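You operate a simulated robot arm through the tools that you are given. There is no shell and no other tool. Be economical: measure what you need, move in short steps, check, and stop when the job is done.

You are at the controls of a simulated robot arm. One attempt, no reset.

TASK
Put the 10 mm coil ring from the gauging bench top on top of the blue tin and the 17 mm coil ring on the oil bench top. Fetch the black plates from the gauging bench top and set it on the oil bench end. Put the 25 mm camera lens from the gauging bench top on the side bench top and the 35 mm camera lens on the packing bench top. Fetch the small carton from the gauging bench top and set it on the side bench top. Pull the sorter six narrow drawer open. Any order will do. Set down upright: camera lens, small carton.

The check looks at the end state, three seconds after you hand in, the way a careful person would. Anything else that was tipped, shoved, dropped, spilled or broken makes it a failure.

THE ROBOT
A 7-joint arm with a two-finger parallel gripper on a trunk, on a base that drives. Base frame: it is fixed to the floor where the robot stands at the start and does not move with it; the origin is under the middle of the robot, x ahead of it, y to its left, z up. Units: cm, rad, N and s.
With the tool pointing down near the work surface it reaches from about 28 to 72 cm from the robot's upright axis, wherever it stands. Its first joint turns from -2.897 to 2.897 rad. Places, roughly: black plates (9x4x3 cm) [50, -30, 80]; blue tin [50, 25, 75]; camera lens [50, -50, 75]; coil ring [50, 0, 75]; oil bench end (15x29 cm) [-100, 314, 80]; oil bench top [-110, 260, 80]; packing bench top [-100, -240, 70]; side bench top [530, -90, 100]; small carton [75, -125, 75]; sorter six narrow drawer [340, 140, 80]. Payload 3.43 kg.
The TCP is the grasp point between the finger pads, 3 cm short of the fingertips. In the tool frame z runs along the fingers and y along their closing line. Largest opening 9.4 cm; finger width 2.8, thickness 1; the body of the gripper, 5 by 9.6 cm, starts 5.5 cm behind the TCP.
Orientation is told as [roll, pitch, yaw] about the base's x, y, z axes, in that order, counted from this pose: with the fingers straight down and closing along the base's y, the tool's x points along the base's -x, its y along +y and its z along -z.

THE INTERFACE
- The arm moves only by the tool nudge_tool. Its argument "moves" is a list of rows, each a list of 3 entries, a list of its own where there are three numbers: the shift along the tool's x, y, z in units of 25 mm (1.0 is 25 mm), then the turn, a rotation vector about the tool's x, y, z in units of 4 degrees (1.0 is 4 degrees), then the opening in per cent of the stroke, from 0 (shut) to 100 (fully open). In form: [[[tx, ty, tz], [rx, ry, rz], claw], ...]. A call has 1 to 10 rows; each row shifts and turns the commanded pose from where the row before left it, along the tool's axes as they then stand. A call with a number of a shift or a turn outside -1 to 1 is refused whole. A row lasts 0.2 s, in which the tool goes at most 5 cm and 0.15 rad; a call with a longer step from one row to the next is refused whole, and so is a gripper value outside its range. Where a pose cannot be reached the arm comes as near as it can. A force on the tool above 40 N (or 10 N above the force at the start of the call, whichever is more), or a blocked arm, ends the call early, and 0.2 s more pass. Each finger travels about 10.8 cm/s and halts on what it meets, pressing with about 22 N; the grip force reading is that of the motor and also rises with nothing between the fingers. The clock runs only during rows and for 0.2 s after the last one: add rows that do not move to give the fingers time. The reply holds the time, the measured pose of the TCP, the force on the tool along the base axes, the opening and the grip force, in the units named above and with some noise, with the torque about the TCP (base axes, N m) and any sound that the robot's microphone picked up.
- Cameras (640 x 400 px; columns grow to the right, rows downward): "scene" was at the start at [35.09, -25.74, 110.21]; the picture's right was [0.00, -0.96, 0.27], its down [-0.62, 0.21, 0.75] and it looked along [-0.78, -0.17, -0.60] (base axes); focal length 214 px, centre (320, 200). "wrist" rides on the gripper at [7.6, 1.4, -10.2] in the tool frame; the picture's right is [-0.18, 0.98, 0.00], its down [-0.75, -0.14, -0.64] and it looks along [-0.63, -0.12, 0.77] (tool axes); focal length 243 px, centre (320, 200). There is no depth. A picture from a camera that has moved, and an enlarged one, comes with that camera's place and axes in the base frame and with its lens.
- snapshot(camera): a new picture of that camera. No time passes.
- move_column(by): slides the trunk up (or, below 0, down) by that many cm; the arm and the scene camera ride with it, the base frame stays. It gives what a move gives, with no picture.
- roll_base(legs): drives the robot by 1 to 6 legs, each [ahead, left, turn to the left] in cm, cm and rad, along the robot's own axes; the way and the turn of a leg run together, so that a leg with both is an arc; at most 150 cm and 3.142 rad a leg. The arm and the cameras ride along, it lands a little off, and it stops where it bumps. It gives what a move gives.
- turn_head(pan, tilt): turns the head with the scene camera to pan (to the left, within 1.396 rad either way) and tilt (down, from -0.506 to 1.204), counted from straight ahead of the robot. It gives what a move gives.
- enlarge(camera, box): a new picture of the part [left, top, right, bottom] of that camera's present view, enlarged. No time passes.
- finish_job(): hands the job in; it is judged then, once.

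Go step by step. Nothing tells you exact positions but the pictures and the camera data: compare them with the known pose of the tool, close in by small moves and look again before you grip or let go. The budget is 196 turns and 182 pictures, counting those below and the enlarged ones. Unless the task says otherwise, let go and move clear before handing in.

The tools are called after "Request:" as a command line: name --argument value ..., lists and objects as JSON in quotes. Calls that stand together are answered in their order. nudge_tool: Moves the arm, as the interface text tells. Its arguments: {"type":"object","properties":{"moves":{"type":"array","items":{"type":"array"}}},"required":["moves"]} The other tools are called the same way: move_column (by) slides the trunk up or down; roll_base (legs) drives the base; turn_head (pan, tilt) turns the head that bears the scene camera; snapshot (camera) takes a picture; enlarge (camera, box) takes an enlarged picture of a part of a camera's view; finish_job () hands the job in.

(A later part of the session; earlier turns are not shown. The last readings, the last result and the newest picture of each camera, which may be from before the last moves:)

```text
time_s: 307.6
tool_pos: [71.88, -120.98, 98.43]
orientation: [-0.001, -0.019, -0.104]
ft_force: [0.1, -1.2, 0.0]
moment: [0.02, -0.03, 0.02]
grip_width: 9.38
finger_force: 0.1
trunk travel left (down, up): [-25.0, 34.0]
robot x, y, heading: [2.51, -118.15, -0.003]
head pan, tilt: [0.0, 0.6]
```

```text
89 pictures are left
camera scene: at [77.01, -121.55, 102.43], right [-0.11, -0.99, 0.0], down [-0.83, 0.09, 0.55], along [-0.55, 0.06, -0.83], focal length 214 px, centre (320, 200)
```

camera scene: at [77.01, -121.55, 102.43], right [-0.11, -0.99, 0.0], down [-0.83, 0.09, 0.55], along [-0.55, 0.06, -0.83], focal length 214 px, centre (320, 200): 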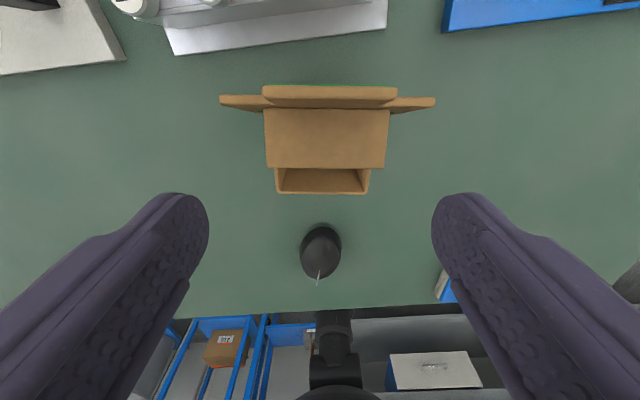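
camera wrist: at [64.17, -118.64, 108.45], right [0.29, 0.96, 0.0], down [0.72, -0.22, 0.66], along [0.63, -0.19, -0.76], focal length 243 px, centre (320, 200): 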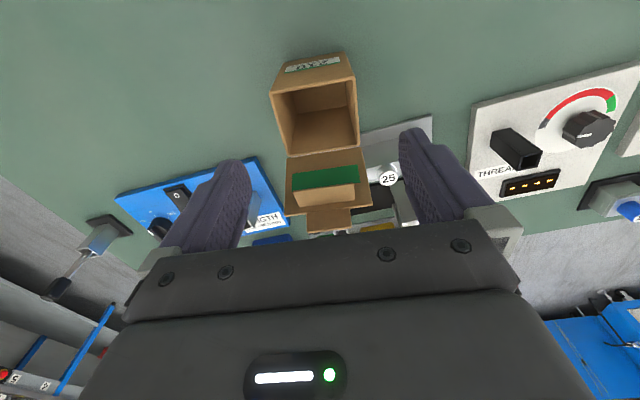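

The carton rocked back upright unharmed; its raised flap stands vertical right behind the opening. I'll lean the tool 15° back toward the robot so the hand and head clear the flap.

Request:
nudge_tool --moves '[[[0.1, 0, -0.4], [0, -1, 0], 100], [[0.1, 0, -0.4], [0, -1, 0], 100], [[0, 0, 0], [0, -1, 0], 100], [[0, 0, 0], [0, -0.5, 0], 100]]'

Request:
turn_head --pan 0 --tilt 1.2

Request:
snapshot --camera "wrist"

```text
time_s: 308.6
tool_pos: [71.24, -120.95, 100.4]
orientation: [0.0, -0.264, -0.106]
ft_force: [-0.3, -1.5, -0.6]
moment: [-0.01, -0.01, -0.01]
grip_width: 9.41
finger_force: 0.0
trunk travel left (down, up): [-25.0, 34.0]
robot x, y, heading: [2.6, -117.92, -0.004]
head pan, tilt: [0.0, 0.6]
```

```text
time_s: 309.6
tool_pos: [71.25, -120.9, 100.44]
orientation: [0.001, -0.264, -0.107]
ft_force: [-0.6, -0.9, 0.1]
moment: [0.0, 0.0, 0.01]
grip_width: 9.4
finger_force: 0.0
trunk travel left (down, up): [-25.0, 34.0]
robot x, y, heading: [2.63, -118.04, -0.0]
head pan, tilt: [0.0, 1.201]
```

```text
88 pictures are left
camera wrist: at [61.55, -118.42, 108.15], right [0.28, 0.96, 0.05], down [0.54, -0.2, 0.82], along [0.79, -0.2, -0.58], focal length 243 px, centre (320, 200)
```

wrist: 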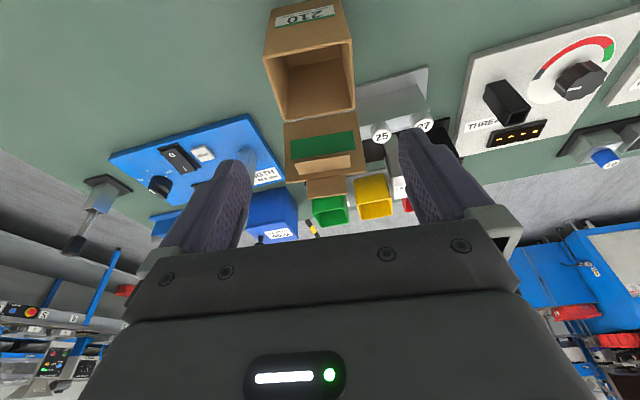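

Request:
nudge_tool --moves '[[[0.26, -0.04, 0.958], [0, 0, 0], 100], [[0.26, 0, 0.958], [0, 0, 0], 100], [[0.26, 0, 0.958], [0, 0, 0], 100], [[0.26, 0, 0.958], [0, 0, 0], 100]]'

Request:
snapshot --camera "wrist"

```text
time_s: 310.6
tool_pos: [71.31, -121.17, 90.26]
orientation: [0.0, -0.262, -0.104]
ft_force: [-0.2, -0.2, -0.1]
moment: [-0.03, 0.02, -0.01]
grip_width: 9.38
finger_force: 0.0
trunk travel left (down, up): [-25.0, 34.0]
robot x, y, heading: [2.47, -117.88, -0.0]
head pan, tilt: [0.0, 1.201]
```

```text
87 pictures are left
camera wrist: at [61.62, -118.65, 98.09], right [0.28, 0.96, 0.05], down [0.54, -0.2, 0.82], along [0.79, -0.2, -0.58], focal length 243 px, centre (320, 200)
```

wrist: 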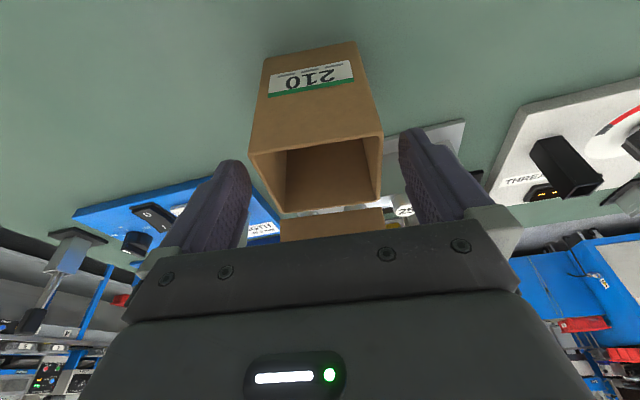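

Request:
nudge_tool --moves '[[[0.12, -0.07, 0.45], [0, 0, 0], 100], [[0.12, 0, 0.45], [0, 0, 0], 100], [[0, 0, 0], [0, 0, 0], 75], [[0, 0, 0], [0, 0, 0], 66], [[0, 0, 0], [0, 0, 0], 60], [[0, 0, 0], [0, 0, 0], 60], [[0, 0, 0], [0, 0, 0], 60]]'

Request:
snapshot --camera "wrist"

```text
time_s: 312.2
tool_pos: [71.21, -121.36, 88.05]
orientation: [0.001, -0.263, -0.106]
ft_force: [-0.3, -0.2, 1.1]
moment: [0.03, -0.02, -0.01]
grip_width: 6.95
finger_force: 22.3
trunk travel left (down, up): [-25.0, 34.0]
robot x, y, heading: [2.42, -118.29, -0.003]
head pan, tilt: [0.0, 1.201]
```

```text
86 pictures are left
camera wrist: at [61.56, -118.74, 95.9], right [0.28, 0.96, 0.05], down [0.54, -0.2, 0.82], along [0.79, -0.2, -0.58], focal length 243 px, centre (320, 200)
```

wrist: 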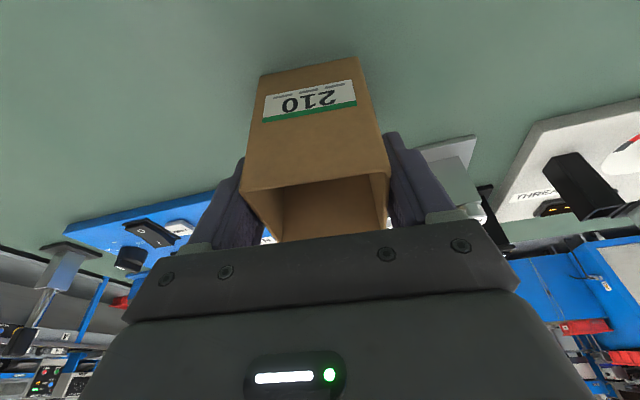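

Gripped. I'll lift straight up and look.

Request:
nudge_tool --moves '[[[-0.13, 0, -0.48], [0, 0, 0], 60], [[-0.26, 0, -0.958], [0, 0, 0], 60], [[-0.26, 0, -0.958], [0, 0, 0], 60], [[-0.26, 0, -0.958], [0, 0, 0], 60], [[-0.26, 0, -0.958], [0, 0, 0], 60], [[-0.26, 0, -0.958], [0, 0, 0], 60], [[-0.26, 0, -0.958], [0, 0, 0], 60], [[-0.26, 0, -0.958], [0, 0, 0], 60], [[-0.26, 0, -0.958], [0, 0, 0], 60]]'

Request:
nudge_tool --moves '[[[0.95, 0, -0.26], [0, 0, 0], 60], [[0.95, 0, -0.26], [0, 0, 0], 60], [[0.95, 0, -0.26], [0, 0, 0], 60], [[0.95, 0, -0.26], [0, 0, 0], 60], [[0.95, 0, -0.26], [0, 0, 0], 60], [[0.95, 0, -0.26], [0, 0, 0], 60], [[0.95, 0, -0.26], [0, 0, 0], 60], [[0.95, 0, -0.26], [0, 0, 0], 60], [[0.95, 0, -0.26], [0, 0, 0], 60], [[0.95, 0, -0.26], [0, 0, 0], 60]]'

Request:
snapshot --camera "wrist"

Request:
turn_head --pan 0 --tilt -0.5

Request:
snapshot --camera "scene"

```text
time_s: 314.2
tool_pos: [71.14, -121.34, 109.17]
orientation: [-0.001, -0.264, -0.107]
ft_force: [1.0, -1.5, -0.1]
moment: [-0.04, 0.01, -0.03]
grip_width: 6.94
finger_force: 22.1
trunk travel left (down, up): [-25.0, 34.0]
robot x, y, heading: [2.95, -118.17, 0.002]
head pan, tilt: [0.0, 1.201]
```

```text
time_s: 316.4
tool_pos: [46.67, -118.58, 109.14]
orientation: [-0.001, -0.264, -0.106]
ft_force: [-0.3, -0.6, -0.7]
moment: [-0.03, 0.01, 0.01]
grip_width: 6.97
finger_force: 22.1
trunk travel left (down, up): [-25.0, 34.0]
robot x, y, heading: [2.54, -118.0, -0.008]
head pan, tilt: [0.0, 1.201]
```

```text
85 pictures are left
camera wrist: at [36.99, -116.1, 117.01], right [0.28, 0.96, 0.05], down [0.54, -0.2, 0.82], along [0.79, -0.2, -0.58], focal length 243 px, centre (320, 200)
```

wrist: 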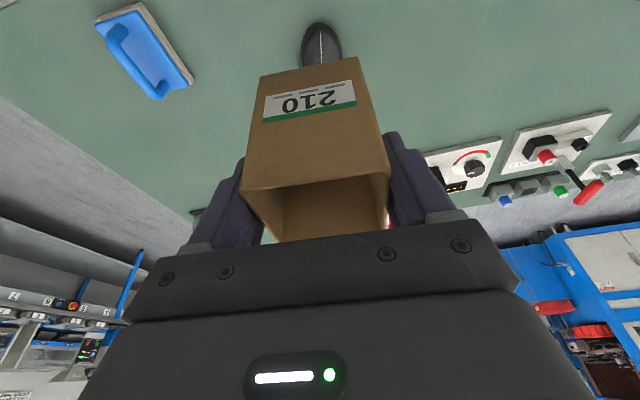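

```text
time_s: 318.2
tool_pos: [46.9, -118.65, 109.13]
orientation: [0.0, -0.264, -0.105]
ft_force: [-0.5, -0.2, -0.3]
moment: [-0.02, -0.01, 0.02]
grip_width: 6.96
finger_force: 21.8
trunk travel left (down, up): [-25.0, 34.0]
robot x, y, heading: [2.48, -118.21, 0.0]
head pan, tilt: [0.0, -0.499]
```

```text
84 pictures are left
camera scene: at [59.51, -120.05, 118.9], right [-0.11, -0.99, 0.0], down [-0.72, 0.08, -0.69], along [0.69, -0.07, -0.72], focal length 214 px, centre (320, 200)
```

scene: 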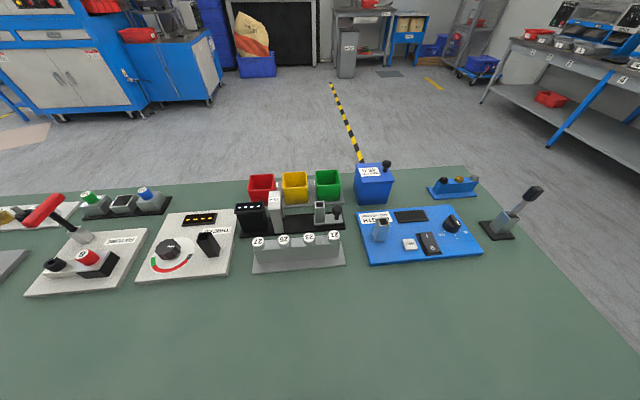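

The carton is held. The side bench is far ahead (x ≈ 530), so I'll go around the right end of the gauging bench, then look.

Request:
turn_head --pan 0 --tilt 0.6

Request:
roll_base --legs '[[-14, 0, 0], [0, -94, 0], [150, 0, 0]]'

Request:
turn_head --pan 0.6 --tilt -0.5

Request:
snapshot --camera "scene"

```text
time_s: 319.5
tool_pos: [46.79, -118.49, 109.14]
orientation: [-0.001, -0.264, -0.106]
ft_force: [0.5, 0.0, -0.9]
moment: [0.0, -0.01, 0.01]
grip_width: 6.98
finger_force: 22.0
trunk travel left (down, up): [-25.0, 34.0]
robot x, y, heading: [2.58, -118.04, -0.003]
head pan, tilt: [0.0, 0.6]
```

```text
time_s: 332.4
tool_pos: [183.63, -213.26, 109.25]
orientation: [0.0, -0.264, -0.119]
ft_force: [0.1, -0.1, -0.4]
moment: [0.03, 0.03, -0.01]
grip_width: 6.97
finger_force: 21.8
trunk travel left (down, up): [-25.0, 34.0]
robot x, y, heading: [139.58, -211.93, -0.014]
head pan, tilt: [0.0, 0.6]
```

```text
time_s: 333.7
tool_pos: [183.58, -213.17, 109.15]
orientation: [0.0, -0.264, -0.119]
ft_force: [0.1, 0.1, -0.5]
moment: [0.0, -0.04, 0.0]
grip_width: 6.97
finger_force: 22.0
trunk travel left (down, up): [-25.0, 34.0]
robot x, y, heading: [139.35, -211.98, -0.015]
head pan, tilt: [0.6, -0.499]
```

```text
83 pictures are left
camera scene: at [196.48, -211.0, 120.03], right [0.05, -0.84, -0.55], down [-0.71, 0.36, -0.61], along [0.71, 0.41, -0.58], focal length 214 px, centre (320, 200)
```

scene: 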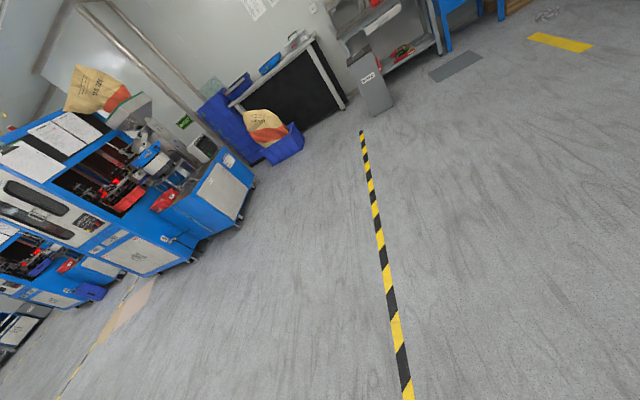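

The dark-fronted counter ahead-left should be the side bench. I'll drive closer.

Request:
roll_base --legs '[[150, 0, 0.015], [60, 115, 0]]'

Request:
turn_head --pan 0 --tilt -0.5

Request:
snapshot --camera "scene"

```text
time_s: 347.1
tool_pos: [384.78, -91.82, 109.14]
orientation: [0.002, -0.264, -0.044]
ft_force: [-0.1, 0.2, -1.4]
moment: [-0.02, 0.03, -0.01]
grip_width: 6.96
finger_force: 22.3
trunk travel left (down, up): [-25.0, 34.0]
robot x, y, heading: [340.86, -93.9, 0.059]
head pan, tilt: [0.6, -0.499]
```

```text
time_s: 348.1
tool_pos: [384.89, -91.86, 109.2]
orientation: [0.0, -0.264, -0.041]
ft_force: [0.4, 0.6, -0.5]
moment: [0.01, 0.03, 0.05]
grip_width: 6.96
finger_force: 21.8
trunk travel left (down, up): [-25.0, 34.0]
robot x, y, heading: [340.72, -94.27, 0.056]
head pan, tilt: [0.0, -0.499]
```

```text
82 pictures are left
camera scene: at [397.67, -92.48, 118.91], right [-0.04, -1.0, 0.0], down [-0.72, 0.03, -0.69], along [0.69, -0.03, -0.72], focal length 214 px, centre (320, 200)
```

scene: 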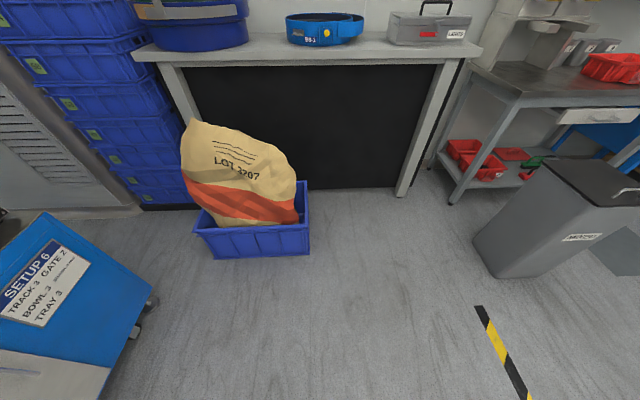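

The side bench top is ahead, with a blue ring and a gray toolbox on it; a sack bin stands on the floor in front, left of my approach. I'll raise the trunk and approach at y ≈ -122.

Request:
move_column --by 20

Request:
roll_base --legs '[[0, 0, -0.056], [50, -28, 0], [60, 0, 0]]'

Request:
turn_head --pan 0 --tilt -0.2

Request:
snapshot --camera "scene"

```text
time_s: 350.2
tool_pos: [384.86, -91.85, 129.09]
orientation: [-0.001, -0.263, -0.043]
ft_force: [0.0, 0.9, -0.3]
moment: [0.0, 0.03, 0.04]
grip_width: 6.95
finger_force: 21.9
trunk travel left (down, up): [-45.0, 14.0]
robot x, y, heading: [340.91, -94.21, 0.056]
head pan, tilt: [0.0, -0.499]
```

```text
time_s: 356.9
tool_pos: [495.24, -122.34, 129.21]
orientation: [0.001, -0.26, -0.105]
ft_force: [-0.5, -0.4, -0.1]
moment: [0.0, 0.0, -0.01]
grip_width: 6.99
finger_force: 22.3
trunk travel left (down, up): [-45.0, 14.0]
robot x, y, heading: [450.9, -121.99, -0.003]
head pan, tilt: [0.0, -0.499]
```

```text
time_s: 357.7
tool_pos: [495.28, -122.19, 129.09]
orientation: [0.0, -0.263, -0.103]
ft_force: [-1.3, 0.5, -0.2]
moment: [0.0, 0.03, 0.03]
grip_width: 6.98
finger_force: 21.7
trunk travel left (down, up): [-45.0, 14.0]
robot x, y, heading: [451.41, -121.64, -0.003]
head pan, tilt: [0.0, -0.201]
```

```text
81 pictures are left
camera scene: at [506.27, -123.43, 136.76], right [-0.1, -0.99, 0.0], down [-0.89, 0.09, -0.45], along [0.45, -0.05, -0.89], focal length 214 px, centre (320, 200)
```

scene: 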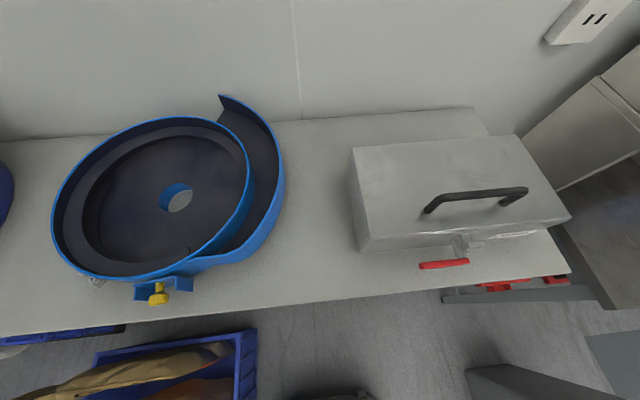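

Between the ring and the toolbox there is a gap about 12 cm wide. I'll place the carton there at about (533, -125), leaving the front for the lens. I'll move closer and align.

Request:
roll_base --legs '[[16, -3, 0]]'

Request:
nudge_tool --moves '[[[-0.95, 0, 0.26], [-0.2, 0, -0.725], 60], [[-0.95, 0, 0.26], [-0.2, 0, -0.725], 60], [[-0.95, 0, 0.26], [0, 0, 0], 60], [[-0.95, 0, 0.26], [0, 0, 0], 60], [[-0.95, 0, 0.26], [0, 0, 0], 60], [[-0.95, 0, 0.26], [0, 0, 0], 60]]'

Request:
turn_head --pan 0 --tilt 0.3

Request:
snapshot --camera "scene"

Request:
snapshot --camera "wrist"

```text
time_s: 359.2
tool_pos: [511.4, -125.34, 129.16]
orientation: [0.001, -0.262, -0.106]
ft_force: [-0.3, -0.1, -0.1]
moment: [0.03, 0.06, 0.02]
grip_width: 6.97
finger_force: 22.1
trunk travel left (down, up): [-45.0, 14.0]
robot x, y, heading: [466.94, -124.72, -0.003]
head pan, tilt: [0.0, -0.201]
```

```text
time_s: 360.6
tool_pos: [525.91, -125.73, 129.06]
orientation: [0.002, -0.262, 0.0]
ft_force: [0.6, -0.9, -0.1]
moment: [-0.02, 0.03, -0.01]
grip_width: 6.95
finger_force: 21.6
trunk travel left (down, up): [-45.0, 14.0]
robot x, y, heading: [466.79, -124.55, -0.004]
head pan, tilt: [0.0, -0.201]
```

```text
time_s: 361.5
tool_pos: [525.82, -125.81, 129.14]
orientation: [0.003, -0.264, 0.002]
ft_force: [0.3, 0.2, -1.1]
moment: [0.01, -0.01, 0.01]
grip_width: 6.98
finger_force: 21.8
trunk travel left (down, up): [-45.0, 14.0]
robot x, y, heading: [466.9, -124.87, -0.002]
head pan, tilt: [0.0, 0.3]
```

```text
80 pictures are left
camera scene: at [532.83, -125.88, 134.52], right [0.0, -1.0, 0.0], down [-1.0, 0.0, 0.04], along [-0.04, 0.0, -1.0], focal length 214 px, centre (320, 200)
```

scene: 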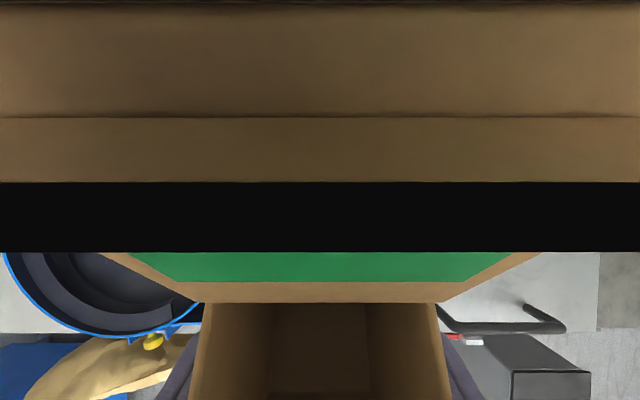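

```text
79 pictures are left
camera wrist: at [515.98, -124.37, 136.91], right [0.18, 0.98, 0.05], down [0.56, -0.14, 0.82], along [0.81, -0.12, -0.58], focal length 243 px, centre (320, 200)
```

wrist: 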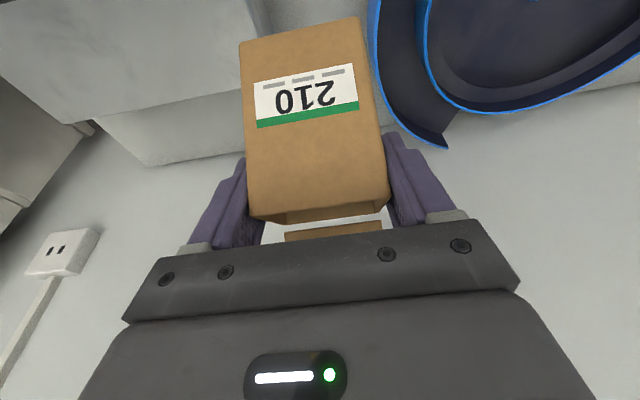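

Request:
turn_head --pan 0 --tilt 1.2

Request:
nudge_tool --moves '[[[-0.823, 0.08, 0.223], [0, 0, 0], 60], [[-0.823, 0.08, 0.223], [0, 0, 0], 60], [[-0.823, 0.08, 0.223], [0, 0, 0], 60]]'

Request:
move_column --by -20

Request:
snapshot --camera "wrist"

```text
time_s: 362.7
tool_pos: [525.96, -125.83, 129.08]
orientation: [0.002, -0.263, 0.0]
ft_force: [-0.4, -0.7, 0.3]
moment: [0.0, -0.01, 0.0]
grip_width: 6.99
finger_force: 21.7
trunk travel left (down, up): [-45.0, 14.0]
robot x, y, heading: [467.45, -124.61, -0.007]
head pan, tilt: [0.0, 1.201]
```

```text
time_s: 363.5
tool_pos: [532.61, -125.07, 129.09]
orientation: [0.002, -0.262, 0.001]
ft_force: [-0.3, 1.0, -0.1]
moment: [0.0, 0.04, 0.02]
grip_width: 6.96
finger_force: 21.4
trunk travel left (down, up): [-45.0, 14.0]
robot x, y, heading: [467.34, -124.73, -0.003]
head pan, tilt: [0.0, 1.201]
```

```text
time_s: 365.7
tool_pos: [532.39, -125.24, 109.01]
orientation: [0.0, -0.262, -0.002]
ft_force: [0.5, 0.0, 0.1]
moment: [0.0, -0.02, 0.02]
grip_width: 6.98
finger_force: 21.6
trunk travel left (down, up): [-25.0, 34.0]
robot x, y, heading: [467.16, -124.76, -0.003]
head pan, tilt: [0.0, 1.201]
```

```text
78 pictures are left
camera wrist: at [522.5, -123.74, 116.85], right [0.18, 0.98, 0.05], down [0.56, -0.14, 0.82], along [0.81, -0.12, -0.58], focal length 243 px, centre (320, 200)
```

wrist: 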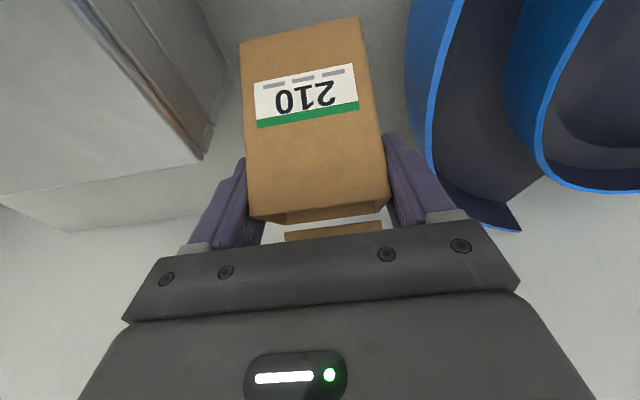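

Request:
nudge_tool --moves '[[[0.26, 0, 0.958], [0, 0, 0], 60], [[0.26, 0, 0.958], [0, 0, 0], 60], [[0.13, 0, 0.48], [0, 0, 0], 60], [[0.03, 0, 0.12], [0, 0, 0], 60], [[0.03, 0, 0.12], [0, 0, 0], 60], [[0.03, 0, 0.12], [0, 0, 0], 60], [[0.03, 0, 0.1], [0, 0, 0], 60]]'

Request:
snapshot --camera "wrist"

```text
time_s: 367.1
tool_pos: [532.52, -125.15, 102.59]
orientation: [-0.001, -0.274, 0.0]
ft_force: [-1.2, 0.5, 18.5]
moment: [0.0, 0.01, 0.02]
grip_width: 6.97
finger_force: 22.0
trunk travel left (down, up): [-25.0, 34.0]
robot x, y, heading: [467.1, -124.83, -0.007]
head pan, tilt: [0.0, 1.201]
stopped in row 6: the force on the tool passed its limit at 42 N (the readings are from after the stop); the commanded pose is now the measured one
```

```text
77 pictures are left
camera wrist: at [522.55, -123.7, 110.2], right [0.18, 0.98, 0.05], down [0.55, -0.14, 0.82], along [0.81, -0.12, -0.57], focal length 243 px, centre (320, 200)
```

wrist: 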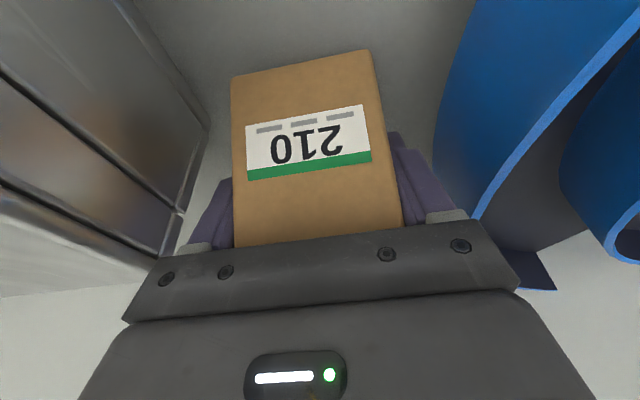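

The carton rests on the bench. I'll relieve the pressure, open slightly, and check.

Request:
nudge_tool --moves '[[[-0.03, 0, -0.1], [0, 0, 0], 60], [[0, 0, 0], [0, 0, 0], 76], [[0, 0, 0], [0, 0, 0], 80], [[0, 0, 0], [0, 0, 0], 84], [[0, 0, 0], [0, 0, 0], 84]]'

Request:
snapshot --camera "wrist"

```text
time_s: 368.3
tool_pos: [532.52, -125.1, 102.47]
orientation: [0.002, -0.269, 0.001]
ft_force: [-1.3, 0.7, 10.9]
moment: [-0.08, 0.07, 0.0]
grip_width: 7.9
finger_force: 0.1
trunk travel left (down, up): [-25.0, 34.0]
robot x, y, heading: [467.41, -124.6, -0.006]
head pan, tilt: [0.0, 1.201]
```

```text
76 pictures are left
camera wrist: at [522.56, -123.73, 110.29], right [0.18, 0.98, 0.05], down [0.56, -0.14, 0.82], along [0.81, -0.12, -0.57], focal length 243 px, centre (320, 200)
```

wrist: 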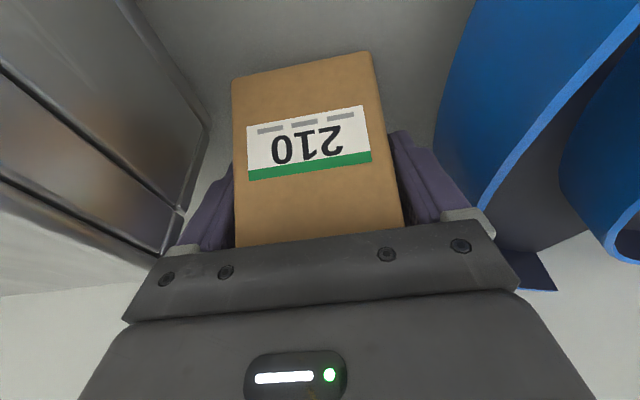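

Request:
nudge_tool --moves '[[[-0.05, 0, -0.2], [0, 0, 0], 84], [[-0.1, 0, -0.4], [0, 0, 0], 84], [[-0.2, 0, -0.8], [0, 0, 0], 84], [[-0.26, 0, -0.958], [0, 0, 0], 84], [[-0.26, 0, -0.958], [0, 0, 0], 84], [[-0.26, 0, -0.958], [0, 0, 0], 84], [[-0.26, 0, -0.958], [0, 0, 0], 84]]'

Request:
snapshot --camera "wrist"

```text
time_s: 369.9
tool_pos: [532.42, -125.23, 116.04]
orientation: [0.002, -0.267, 0.001]
ft_force: [0.2, -0.1, 0.6]
moment: [-0.01, -0.08, 0.0]
grip_width: 7.89
finger_force: 0.0
trunk travel left (down, up): [-25.0, 34.0]
robot x, y, heading: [467.54, -124.95, -0.0]
head pan, tilt: [0.0, 1.201]
```

```text
75 pictures are left
camera wrist: at [522.51, -123.72, 123.82], right [0.18, 0.98, 0.05], down [0.56, -0.14, 0.82], along [0.81, -0.12, -0.57], focal length 243 px, centre (320, 200)
```

wrist: 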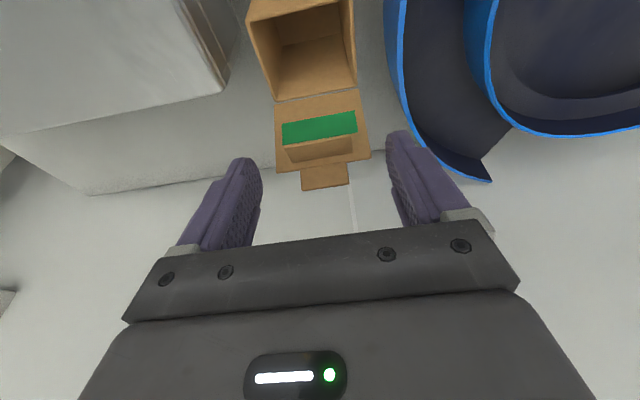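

The carton stands upright. I'll retract, level the tool, and back away.

Request:
nudge_tool --moves '[[[-0.26, 0, -0.958], [0, 0, 0], 84], [[-0.26, 0, -0.958], [0, 0, 0], 84], [[0.95, 0, -0.26], [0, 0, 0], 84], [[0.95, 0, -0.26], [0, 0, 0], 84], [[0.95, 0, -0.26], [0, 0, 0], 84], [[0.95, 0, -0.26], [0, 0, 0], 84], [[0.95, 0, -0.26], [0, 0, 0], 84], [[0.95, 0, -0.26], [0, 0, 0], 84], [[0.95, 0, -0.26], [0, 0, 0], 84], [[0.95, 0, -0.26], [0, 0, 0], 84]]'

Request:
nudge_tool --moves '[[[0.5, 0, 0], [0, 1, 0], 84], [[0.5, 0, 0], [0, 1, 0], 84], [[0.5, 0, 0], [0, 1, 0], 84], [[0.5, 0, 0], [0, 0.82, 0], 84]]'

Request:
turn_head --pan 0 --tilt -0.3

Request:
snapshot --camera "scene"

```text
time_s: 372.1
tool_pos: [512.63, -125.4, 120.8]
orientation: [0.002, -0.269, -0.001]
ft_force: [-0.4, 0.5, 0.5]
moment: [0.02, 0.01, 0.03]
grip_width: 7.92
finger_force: 0.1
trunk travel left (down, up): [-25.0, 34.0]
robot x, y, heading: [466.96, -124.61, -0.004]
head pan, tilt: [0.0, 1.201]
```

```text
time_s: 373.1
tool_pos: [507.74, -125.22, 120.16]
orientation: [0.0, -0.001, 0.0]
ft_force: [0.1, -0.2, -0.4]
moment: [0.02, -0.01, -0.04]
grip_width: 7.89
finger_force: 0.0
trunk travel left (down, up): [-25.0, 34.0]
robot x, y, heading: [467.45, -124.84, 0.001]
head pan, tilt: [0.0, 1.201]
```

```text
time_s: 374.7
tool_pos: [507.81, -125.2, 120.1]
orientation: [0.003, -0.002, -0.001]
ft_force: [0.5, -0.4, -0.5]
moment: [0.0, -0.01, -0.01]
grip_width: 7.9
finger_force: 0.0
trunk travel left (down, up): [-25.0, 34.0]
robot x, y, heading: [467.08, -124.89, -0.003]
head pan, tilt: [0.0, -0.3]
```

```text
74 pictures are left
camera scene: at [521.3, -125.28, 125.08], right [0.0, -1.0, 0.0], down [-0.95, 0.0, -0.3], along [0.3, 0.0, -0.95], focal length 214 px, centre (320, 200)
```

scene: 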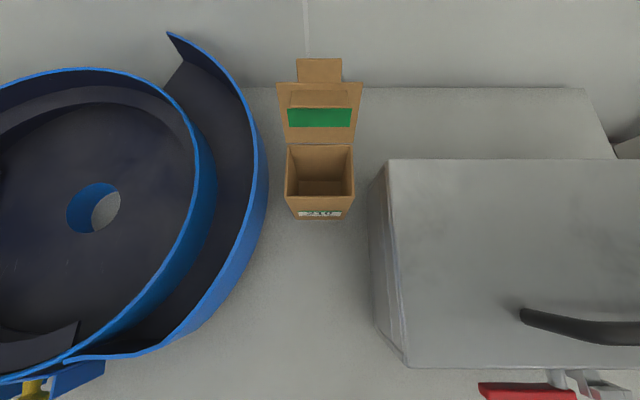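

Next I'll look toward the sorter machines on the left.

Request:
roll_base --legs '[[-80, 0, 0]]'

Request:
turn_head --pan 1.2 --tilt 0.4

Request:
snapshot --camera "scene"

```text
time_s: 379.0
tool_pos: [426.41, -125.02, 120.16]
orientation: [0.003, 0.0, 0.017]
ft_force: [-0.2, -0.1, -0.2]
moment: [-0.01, -0.01, 0.0]
grip_width: 7.92
finger_force: 0.0
trunk travel left (down, up): [-25.0, 34.0]
robot x, y, heading: [385.69, -125.24, 0.013]
head pan, tilt: [0.0, -0.3]
```

```text
time_s: 380.4
tool_pos: [426.5, -124.95, 120.13]
orientation: [0.002, -0.001, 0.015]
ft_force: [0.4, 0.5, 0.3]
moment: [-0.02, 0.03, 0.0]
grip_width: 7.92
finger_force: 0.1
trunk travel left (down, up): [-25.0, 34.0]
robot x, y, heading: [385.71, -125.19, 0.017]
head pan, tilt: [1.201, 0.4]
```

```text
73 pictures are left
camera scene: at [433.57, -116.28, 129.58], right [0.01, -0.36, -0.93], down [-0.92, -0.38, 0.14], along [-0.4, 0.85, -0.33], focal length 214 px, centre (320, 200)
```

scene: 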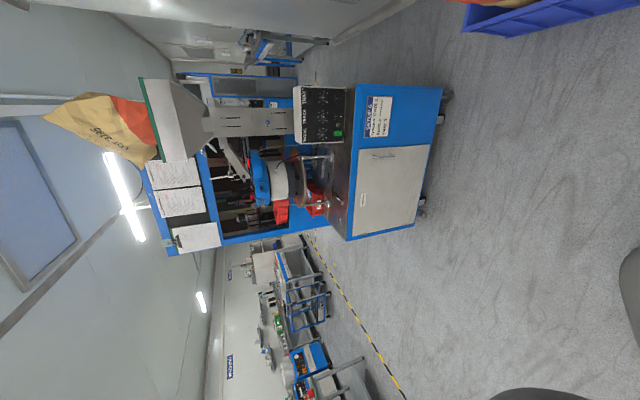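

Request:
turn_head --pan 0 --tilt 0.6

Request:
roll_base --legs '[[-150, 0, -0.017], [-10, 75, 0]]'

Request:
turn_head --pan 0.5 --tilt -0.5

Request:
snapshot --camera "scene"

Request:
turn_head --pan 1.1 --tilt -0.4

Request:
snapshot --camera "scene"

```text
time_s: 381.8
tool_pos: [426.35, -124.96, 120.09]
orientation: [0.001, -0.001, 0.018]
ft_force: [0.0, -0.1, 1.0]
moment: [0.03, -0.02, -0.02]
grip_width: 7.92
finger_force: 0.0
trunk travel left (down, up): [-25.0, 34.0]
robot x, y, heading: [385.99, -125.73, 0.014]
head pan, tilt: [0.0, 0.6]
```

```text
time_s: 392.7
tool_pos: [268.51, -53.05, 120.13]
orientation: [-0.001, -0.002, 0.028]
ft_force: [0.4, 0.6, -0.6]
moment: [-0.02, -0.01, 0.03]
grip_width: 7.91
finger_force: 0.2
trunk travel left (down, up): [-25.0, 34.0]
robot x, y, heading: [227.74, -53.9, 0.02]
head pan, tilt: [0.0, 0.6]
```

```text
time_s: 394.1
tool_pos: [268.44, -53.11, 120.13]
orientation: [0.002, -0.002, 0.028]
ft_force: [0.5, -0.2, 0.5]
moment: [0.0, 0.02, -0.01]
grip_width: 7.87
finger_force: 0.0
trunk travel left (down, up): [-25.0, 34.0]
robot x, y, heading: [227.6, -53.94, 0.023]
head pan, tilt: [0.499, -0.499]
```

```text
72 pictures are left
camera scene: at [283.34, -49.58, 127.04], right [0.02, -0.88, -0.48], down [-0.88, 0.2, -0.42], along [0.47, 0.43, -0.77], focal length 214 px, centre (320, 200)
```

scene: 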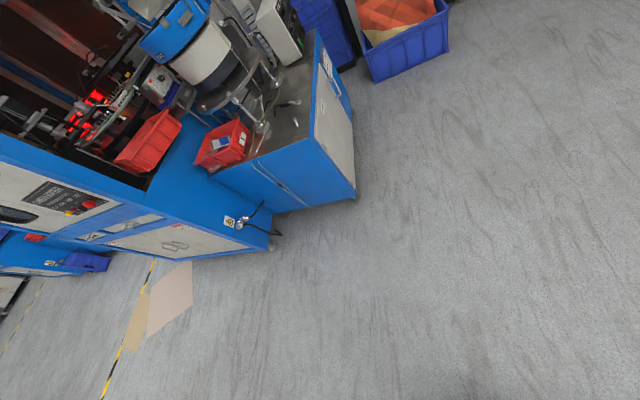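

```text
time_s: 395.1
tool_pos: [268.43, -53.15, 120.14]
orientation: [0.002, -0.002, 0.03]
ft_force: [-0.8, 0.6, 0.3]
moment: [0.01, 0.01, 0.04]
grip_width: 7.89
finger_force: 0.0
trunk travel left (down, up): [-25.0, 34.0]
robot x, y, heading: [227.56, -54.37, 0.029]
head pan, tilt: [1.1, -0.4]
```

```text
71 pictures are left
camera scene: at [282.55, -46.29, 129.61], right [0.01, -0.45, -0.89], down [-0.93, 0.32, -0.18], along [0.37, 0.83, -0.42], focal length 214 px, centre (320, 200)
```

scene: 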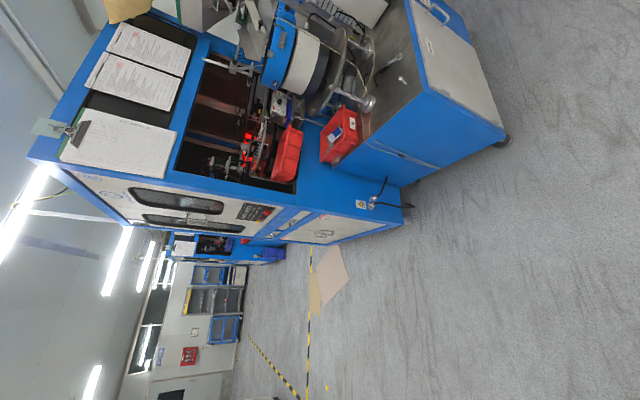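

The sorter's front faces -x at about x ≈ 327, y 71–220. I'll drive in front of the drawer.

Request:
turn_head --pan 0 --tilt 0.5

Request:
roll_base --legs '[[5, 100, -0.025], [5, 70, 0]]'

Request:
turn_head --pan 0 --tilt -0.5

Request:
snapshot --camera "scene"

Request:
snapshot --camera "wrist"

```text
time_s: 396.4
tool_pos: [268.41, -53.17, 120.11]
orientation: [0.002, -0.002, 0.027]
ft_force: [0.0, 0.0, -0.4]
moment: [-0.01, -0.01, 0.02]
grip_width: 7.92
finger_force: 0.0
trunk travel left (down, up): [-25.0, 34.0]
robot x, y, heading: [228.0, -53.84, 0.024]
head pan, tilt: [0.0, 0.499]
```

```text
time_s: 404.9
tool_pos: [275.74, 114.14, 120.09]
orientation: [0.0, -0.002, 0.006]
ft_force: [0.1, 0.0, -0.2]
moment: [0.01, -0.01, -0.01]
grip_width: 7.91
finger_force: 0.1
trunk travel left (down, up): [-25.0, 34.0]
robot x, y, heading: [235.23, 114.06, 0.003]
head pan, tilt: [0.0, 0.499]
```

```text
time_s: 406.2
tool_pos: [275.64, 114.28, 120.12]
orientation: [0.002, -0.002, 0.005]
ft_force: [0.4, -0.2, 0.3]
moment: [0.0, 0.02, 0.01]
grip_width: 7.9
finger_force: 0.0
trunk travel left (down, up): [-25.0, 34.0]
robot x, y, heading: [235.26, 114.4, 0.006]
head pan, tilt: [0.0, -0.499]
```

```text
70 pictures are left
camera scene: at [290.69, 114.2, 126.22], right [0.01, -1.0, 0.0], down [-0.88, -0.01, -0.48], along [0.48, 0.0, -0.88], focal length 214 px, centre (320, 200)
```

scene: 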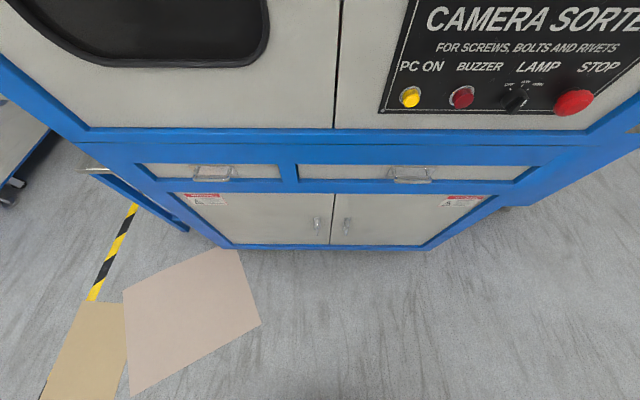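

```text
69 pictures are left
camera wrist: at [268.23, 115.53, 130.3], right [0.18, 0.98, 0.0], down [0.75, -0.14, 0.64], along [0.63, -0.11, -0.77], focal length 243 px, centre (320, 200)
```

wrist: 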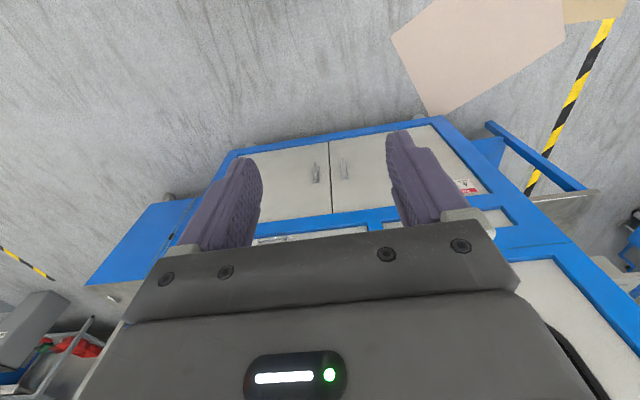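

The narrow drawer is the left one, with its handle near y ≈ 142. I'll enlarge the view of the handle.

Request:
enlarge --camera "scene" --box '[130, 130, 310, 240]'

```text
3.56 times, centred on (220, 185) of scene
camera zoom: at [290.69, 114.2, 126.22], right [0.01, -1.0, 0.0], down [-0.88, -0.01, -0.48], along [0.48, 0.0, -0.88], focal length 763 px, centre (676, 253)
```

zoom: 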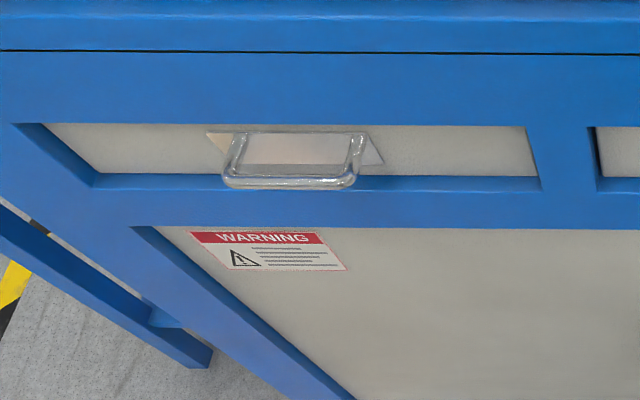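

The drawer has a horizontal bail handle. I'll reach forward and turn the tool to point at it horizontally, with the fingers closing vertically.

Request:
nudge_tool --moves '[[[-1, 0, 0], [0, 0, 0], 84], [[-1, 0, 0], [0, 0, 0], 84], [[-1, 0, 0], [0, 0, 0], 84], [[-1, 0, 0], [0, 0, 0], 84], [[-1, 0, 0], [0, 0, 0], 84], [[-1, 0, 0], [0, 0, 0], 84]]'

Request:
nudge_tool --moves '[[[0, 0, 0], [1, -1, -1], 84], [[0, 0, 0], [1, -1, -1], 84], [[0, 0, 0], [1, -1, -1], 84], [[0, 0, 0], [1, -1, -1], 84], [[0, 0, 0], [1, -1, -1], 84], [[0, 0, 0], [1, -1, -1], 84], [[0, 0, 0], [1, -1, -1], 84], [[0, 0, 0], [1, -1, -1], 84]]'

Request:
nudge_tool --moves '[[[0, 0, 0], [1, -1, -1], 84], [[0, 0, 0], [1, -1, -1], 84], [[0, 0, 0], [1, -1, -1], 84], [[0, 0, 0], [1, -1, -1], 84], [[0, 0, 0], [1, -1, -1], 84], [[0, 0, 0], [1, -1, -1], 84], [[0, 0, 0], [1, -1, -1], 84], [[0, 0, 0], [1, -1, -1], 84], [[0, 0, 0], [1, -1, -1], 84], [[0, 0, 0], [0, 0, 0], 84]]'

```text
time_s: 407.6
tool_pos: [290.73, 114.22, 120.21]
orientation: [0.001, -0.001, 0.008]
ft_force: [0.2, -0.1, -0.6]
moment: [0.0, -0.03, 0.0]
grip_width: 7.89
finger_force: 0.0
trunk travel left (down, up): [-25.0, 34.0]
robot x, y, heading: [235.0, 114.12, -0.005]
head pan, tilt: [0.0, -0.499]
```

```text
time_s: 409.4
tool_pos: [290.85, 114.31, 120.02]
orientation: [-0.716, -0.34, 0.724]
ft_force: [-1.1, -0.3, 0.2]
moment: [-0.02, 0.02, -0.03]
grip_width: 7.9
finger_force: 0.1
trunk travel left (down, up): [-25.0, 34.0]
robot x, y, heading: [235.26, 114.2, 0.007]
head pan, tilt: [0.0, -0.499]
```

```text
time_s: 411.6
tool_pos: [290.71, 114.51, 119.05]
orientation: [-1.354, -0.155, 1.384]
ft_force: [0.1, 0.0, -0.6]
moment: [0.0, 0.01, 0.0]
grip_width: 7.89
finger_force: 0.0
out of reach, approached as far as the arm can: row 7, 8, 9
trunk travel left (down, up): [-25.0, 34.0]
robot x, y, heading: [234.95, 114.37, 0.002]
head pan, tilt: [0.0, -0.499]
```

The arm nearly reached horizontal. I'll lower the hand, where the pose should be easier, and finish the turn.

Request:
nudge_tool --moves '[[[0, 1, 0], [0, 0, 0], 84], [[0, 1, 0], [0, 0, 0], 84], [[0, 1, 0], [0, 0, 0], 84], [[0, 1, 0], [0, 0, 0], 84], [[0, 1, 0], [0, 0, 0], 84], [[0, 1, 0], [0, 0, 0], 84], [[0, 1, 0], [0, 0, 0], 84], [[0, 1, 0], [0, 0, 0], 84], [[0, 0, 0], [0, 0, 0], 84]]'

Request:
snapshot --camera "wrist"

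Request:
snapshot --camera "scene"

```text
time_s: 413.6
tool_pos: [286.94, 118.3, 99.82]
orientation: [-1.354, -0.154, 1.382]
ft_force: [-0.5, -0.6, 0.4]
moment: [0.01, -0.01, 0.0]
grip_width: 7.9
finger_force: 0.2
trunk travel left (down, up): [-25.0, 34.0]
robot x, y, heading: [235.14, 114.15, 0.001]
head pan, tilt: [0.0, -0.499]
```

```text
67 pictures are left
camera wrist: at [275.56, 112.58, 99.38], right [-0.15, 0.36, -0.92], down [-0.45, 0.8, 0.39], along [0.88, 0.48, 0.05], focal length 243 px, centre (320, 200)
```

wrist: 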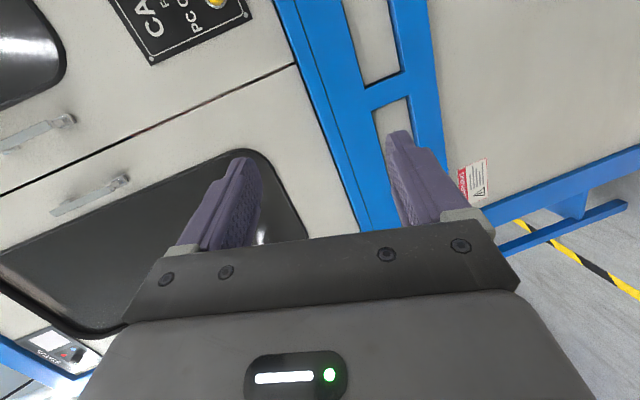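

```text
66 pictures are left
camera scene: at [283.66, 133.6, 103.21], right [0.19, -0.19, 0.96], down [0.3, -0.92, -0.24], along [0.94, 0.33, -0.12], focal length 214 px, centre (320, 200)
```

scene: 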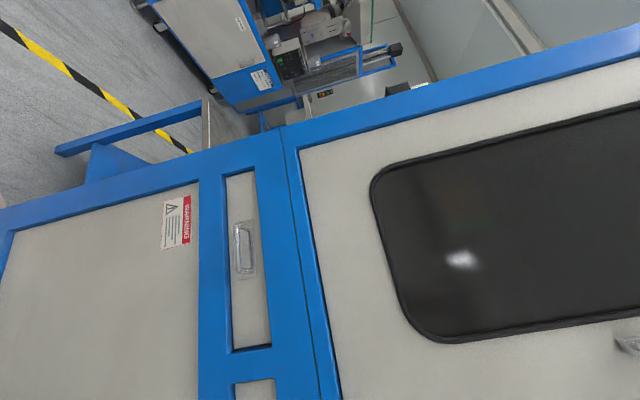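

I now have a straight view of the narrow drawer's handle, at about (321.5, 142, 80). I'll finish levelling the tool, lower the trunk, and shift the base in front of it.

Request:
nudge_tool --moves '[[[0, 0, 0], [0.95, -0.8, -0.82], 50], [[0, 0, 0], [0.95, -0.8, -0.82], 50], [[0, 0, 0], [0.95, -0.8, -0.82], 50], [[0, 0, 0], [0, 0, 0], 50]]'

Request:
move_column --by -19

Request:
roll_base --legs '[[12, 23, 0]]'

Request:
snapshot --camera "scene"

Request:
snapshot --camera "wrist"

```text
time_s: 414.6
tool_pos: [286.97, 118.05, 99.81]
orientation: [-1.567, -0.001, 1.569]
ft_force: [1.4, 0.0, 0.1]
moment: [-0.01, 0.0, 0.0]
grip_width: 4.68
finger_force: 0.0
trunk travel left (down, up): [-25.0, 34.0]
robot x, y, heading: [235.39, 114.53, 0.0]
head pan, tilt: [0.0, -0.499]
```

```text
time_s: 416.7
tool_pos: [287.08, 118.1, 80.77]
orientation: [-1.567, 0.001, 1.568]
ft_force: [0.7, -0.4, -0.1]
moment: [0.01, 0.02, 0.0]
grip_width: 4.71
finger_force: 0.0
trunk travel left (down, up): [-6.0, 53.0]
robot x, y, heading: [234.87, 113.93, 0.002]
head pan, tilt: [0.0, -0.499]
```

```text
time_s: 418.6
tool_pos: [299.08, 140.84, 80.83]
orientation: [-1.566, -0.002, 1.565]
ft_force: [0.5, -0.2, 1.4]
moment: [-0.02, -0.03, 0.01]
grip_width: 4.69
finger_force: 0.0
trunk travel left (down, up): [-6.0, 53.0]
robot x, y, heading: [247.25, 137.38, -0.001]
head pan, tilt: [0.0, -0.499]
```

```text
65 pictures are left
camera scene: at [292.9, 155.83, 80.62], right [0.0, 0.0, 1.0], down [0.47, -0.88, 0.0], along [0.88, 0.47, 0.0], focal length 214 px, centre (320, 200)
```

scene: 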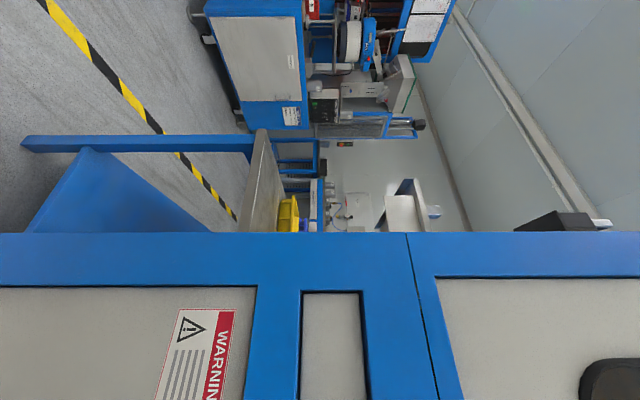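

```text
64 pictures are left
camera wrist: at [288.98, 133.31, 79.33], right [0.0, 0.18, -0.98], down [-0.64, 0.76, 0.14], along [0.77, 0.63, 0.12], focal length 243 px, centre (320, 200)
```

wrist: 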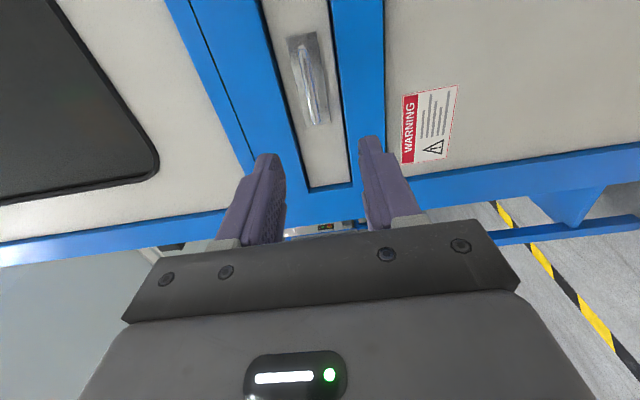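

Request:
turn_head --pan 0 --tilt 0.3

Request:
snapshot --camera "scene"

Request:
enlarge --camera "wrist" --box '[230, 0, 430, 250]'

```text
time_s: 419.7
tool_pos: [299.04, 140.79, 80.85]
orientation: [-1.565, 0.001, 1.566]
ft_force: [0.6, 0.0, -1.5]
moment: [0.04, -0.01, 0.02]
grip_width: 4.71
finger_force: 0.2
trunk travel left (down, up): [-6.0, 53.0]
robot x, y, heading: [247.21, 137.19, -0.002]
head pan, tilt: [0.0, 0.3]
```

```text
63 pictures are left
camera scene: at [295.5, 149.05, 80.6], right [0.0, 0.0, 1.0], down [-0.3, -0.95, 0.0], along [0.95, -0.3, 0.0], focal length 214 px, centre (320, 200)
```

scene: 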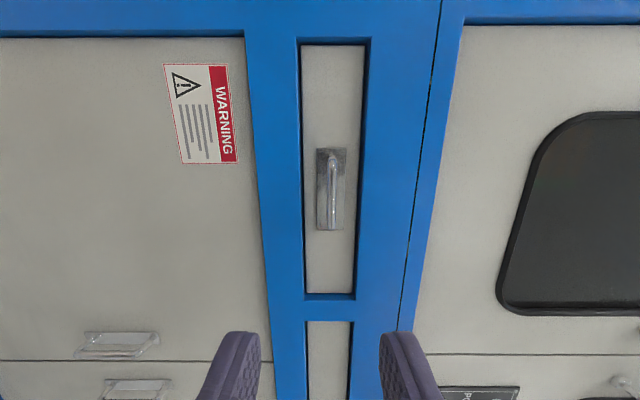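

```text
1.60 times, centred on (330, 125) of wrist
camera zoom: at [288.98, 133.32, 79.33], right [0.0, 0.18, -0.98], down [-0.64, 0.76, 0.14], along [0.77, 0.63, 0.12], focal length 388 px, centre (304, 320)
```

zoom: 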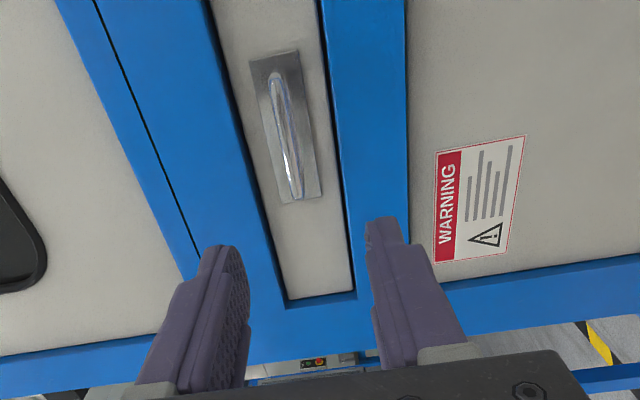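

The bar is at about (322.7, 141.7, 82.4). I'll correct height and side, then drive in most of the way.

Request:
nudge_tool --moves '[[[-0.34, -0.64, 0], [0, 0, 0], 52], [[0, 0, 0], [0, 0, 0], 52]]'

Request:
roll_base --legs '[[14, 0, 0]]'

Request:
snapshot --camera "scene"

Request:
snapshot --camera "wrist"

```text
time_s: 420.3
tool_pos: [299.15, 141.67, 82.41]
orientation: [-1.565, -0.002, 1.566]
ft_force: [0.2, -0.3, 0.1]
moment: [0.02, -0.01, 0.03]
grip_width: 4.88
finger_force: 0.0
trunk travel left (down, up): [-6.0, 53.0]
robot x, y, heading: [246.76, 137.19, -0.002]
head pan, tilt: [0.0, 0.3]
```

```text
time_s: 421.6
tool_pos: [313.09, 141.63, 82.43]
orientation: [-1.566, 0.0, 1.564]
ft_force: [0.1, 0.2, 0.2]
moment: [0.0, -0.02, -0.01]
grip_width: 4.88
finger_force: 0.0
trunk travel left (down, up): [-6.0, 53.0]
robot x, y, heading: [260.82, 137.54, 0.0]
head pan, tilt: [0.0, 0.3]
```

```text
61 pictures are left
camera scene: at [309.43, 149.77, 82.22], right [0.0, 0.0, 1.0], down [-0.3, -0.95, 0.0], along [0.95, -0.3, 0.0], focal length 214 px, centre (320, 200)
```

scene: 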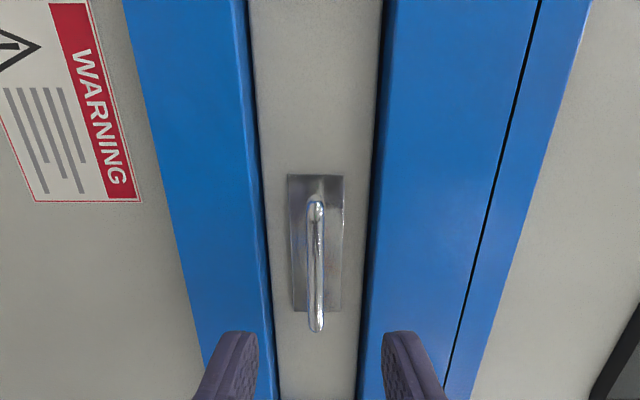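

```text
60 pictures are left
camera wrist: at [302.89, 134.05, 80.96], right [0.0, 0.18, -0.98], down [-0.64, 0.76, 0.14], along [0.77, 0.63, 0.12], focal length 243 px, centre (320, 200)
```

wrist: 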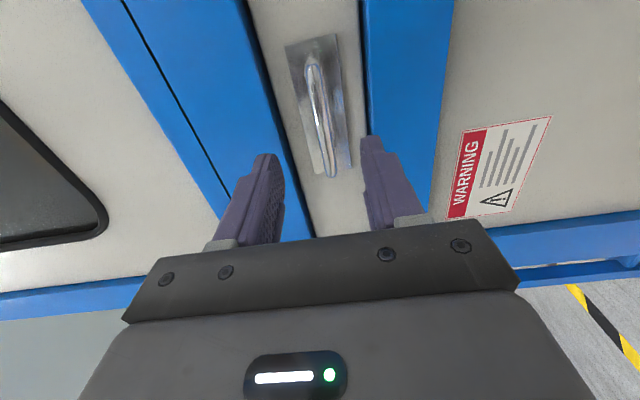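

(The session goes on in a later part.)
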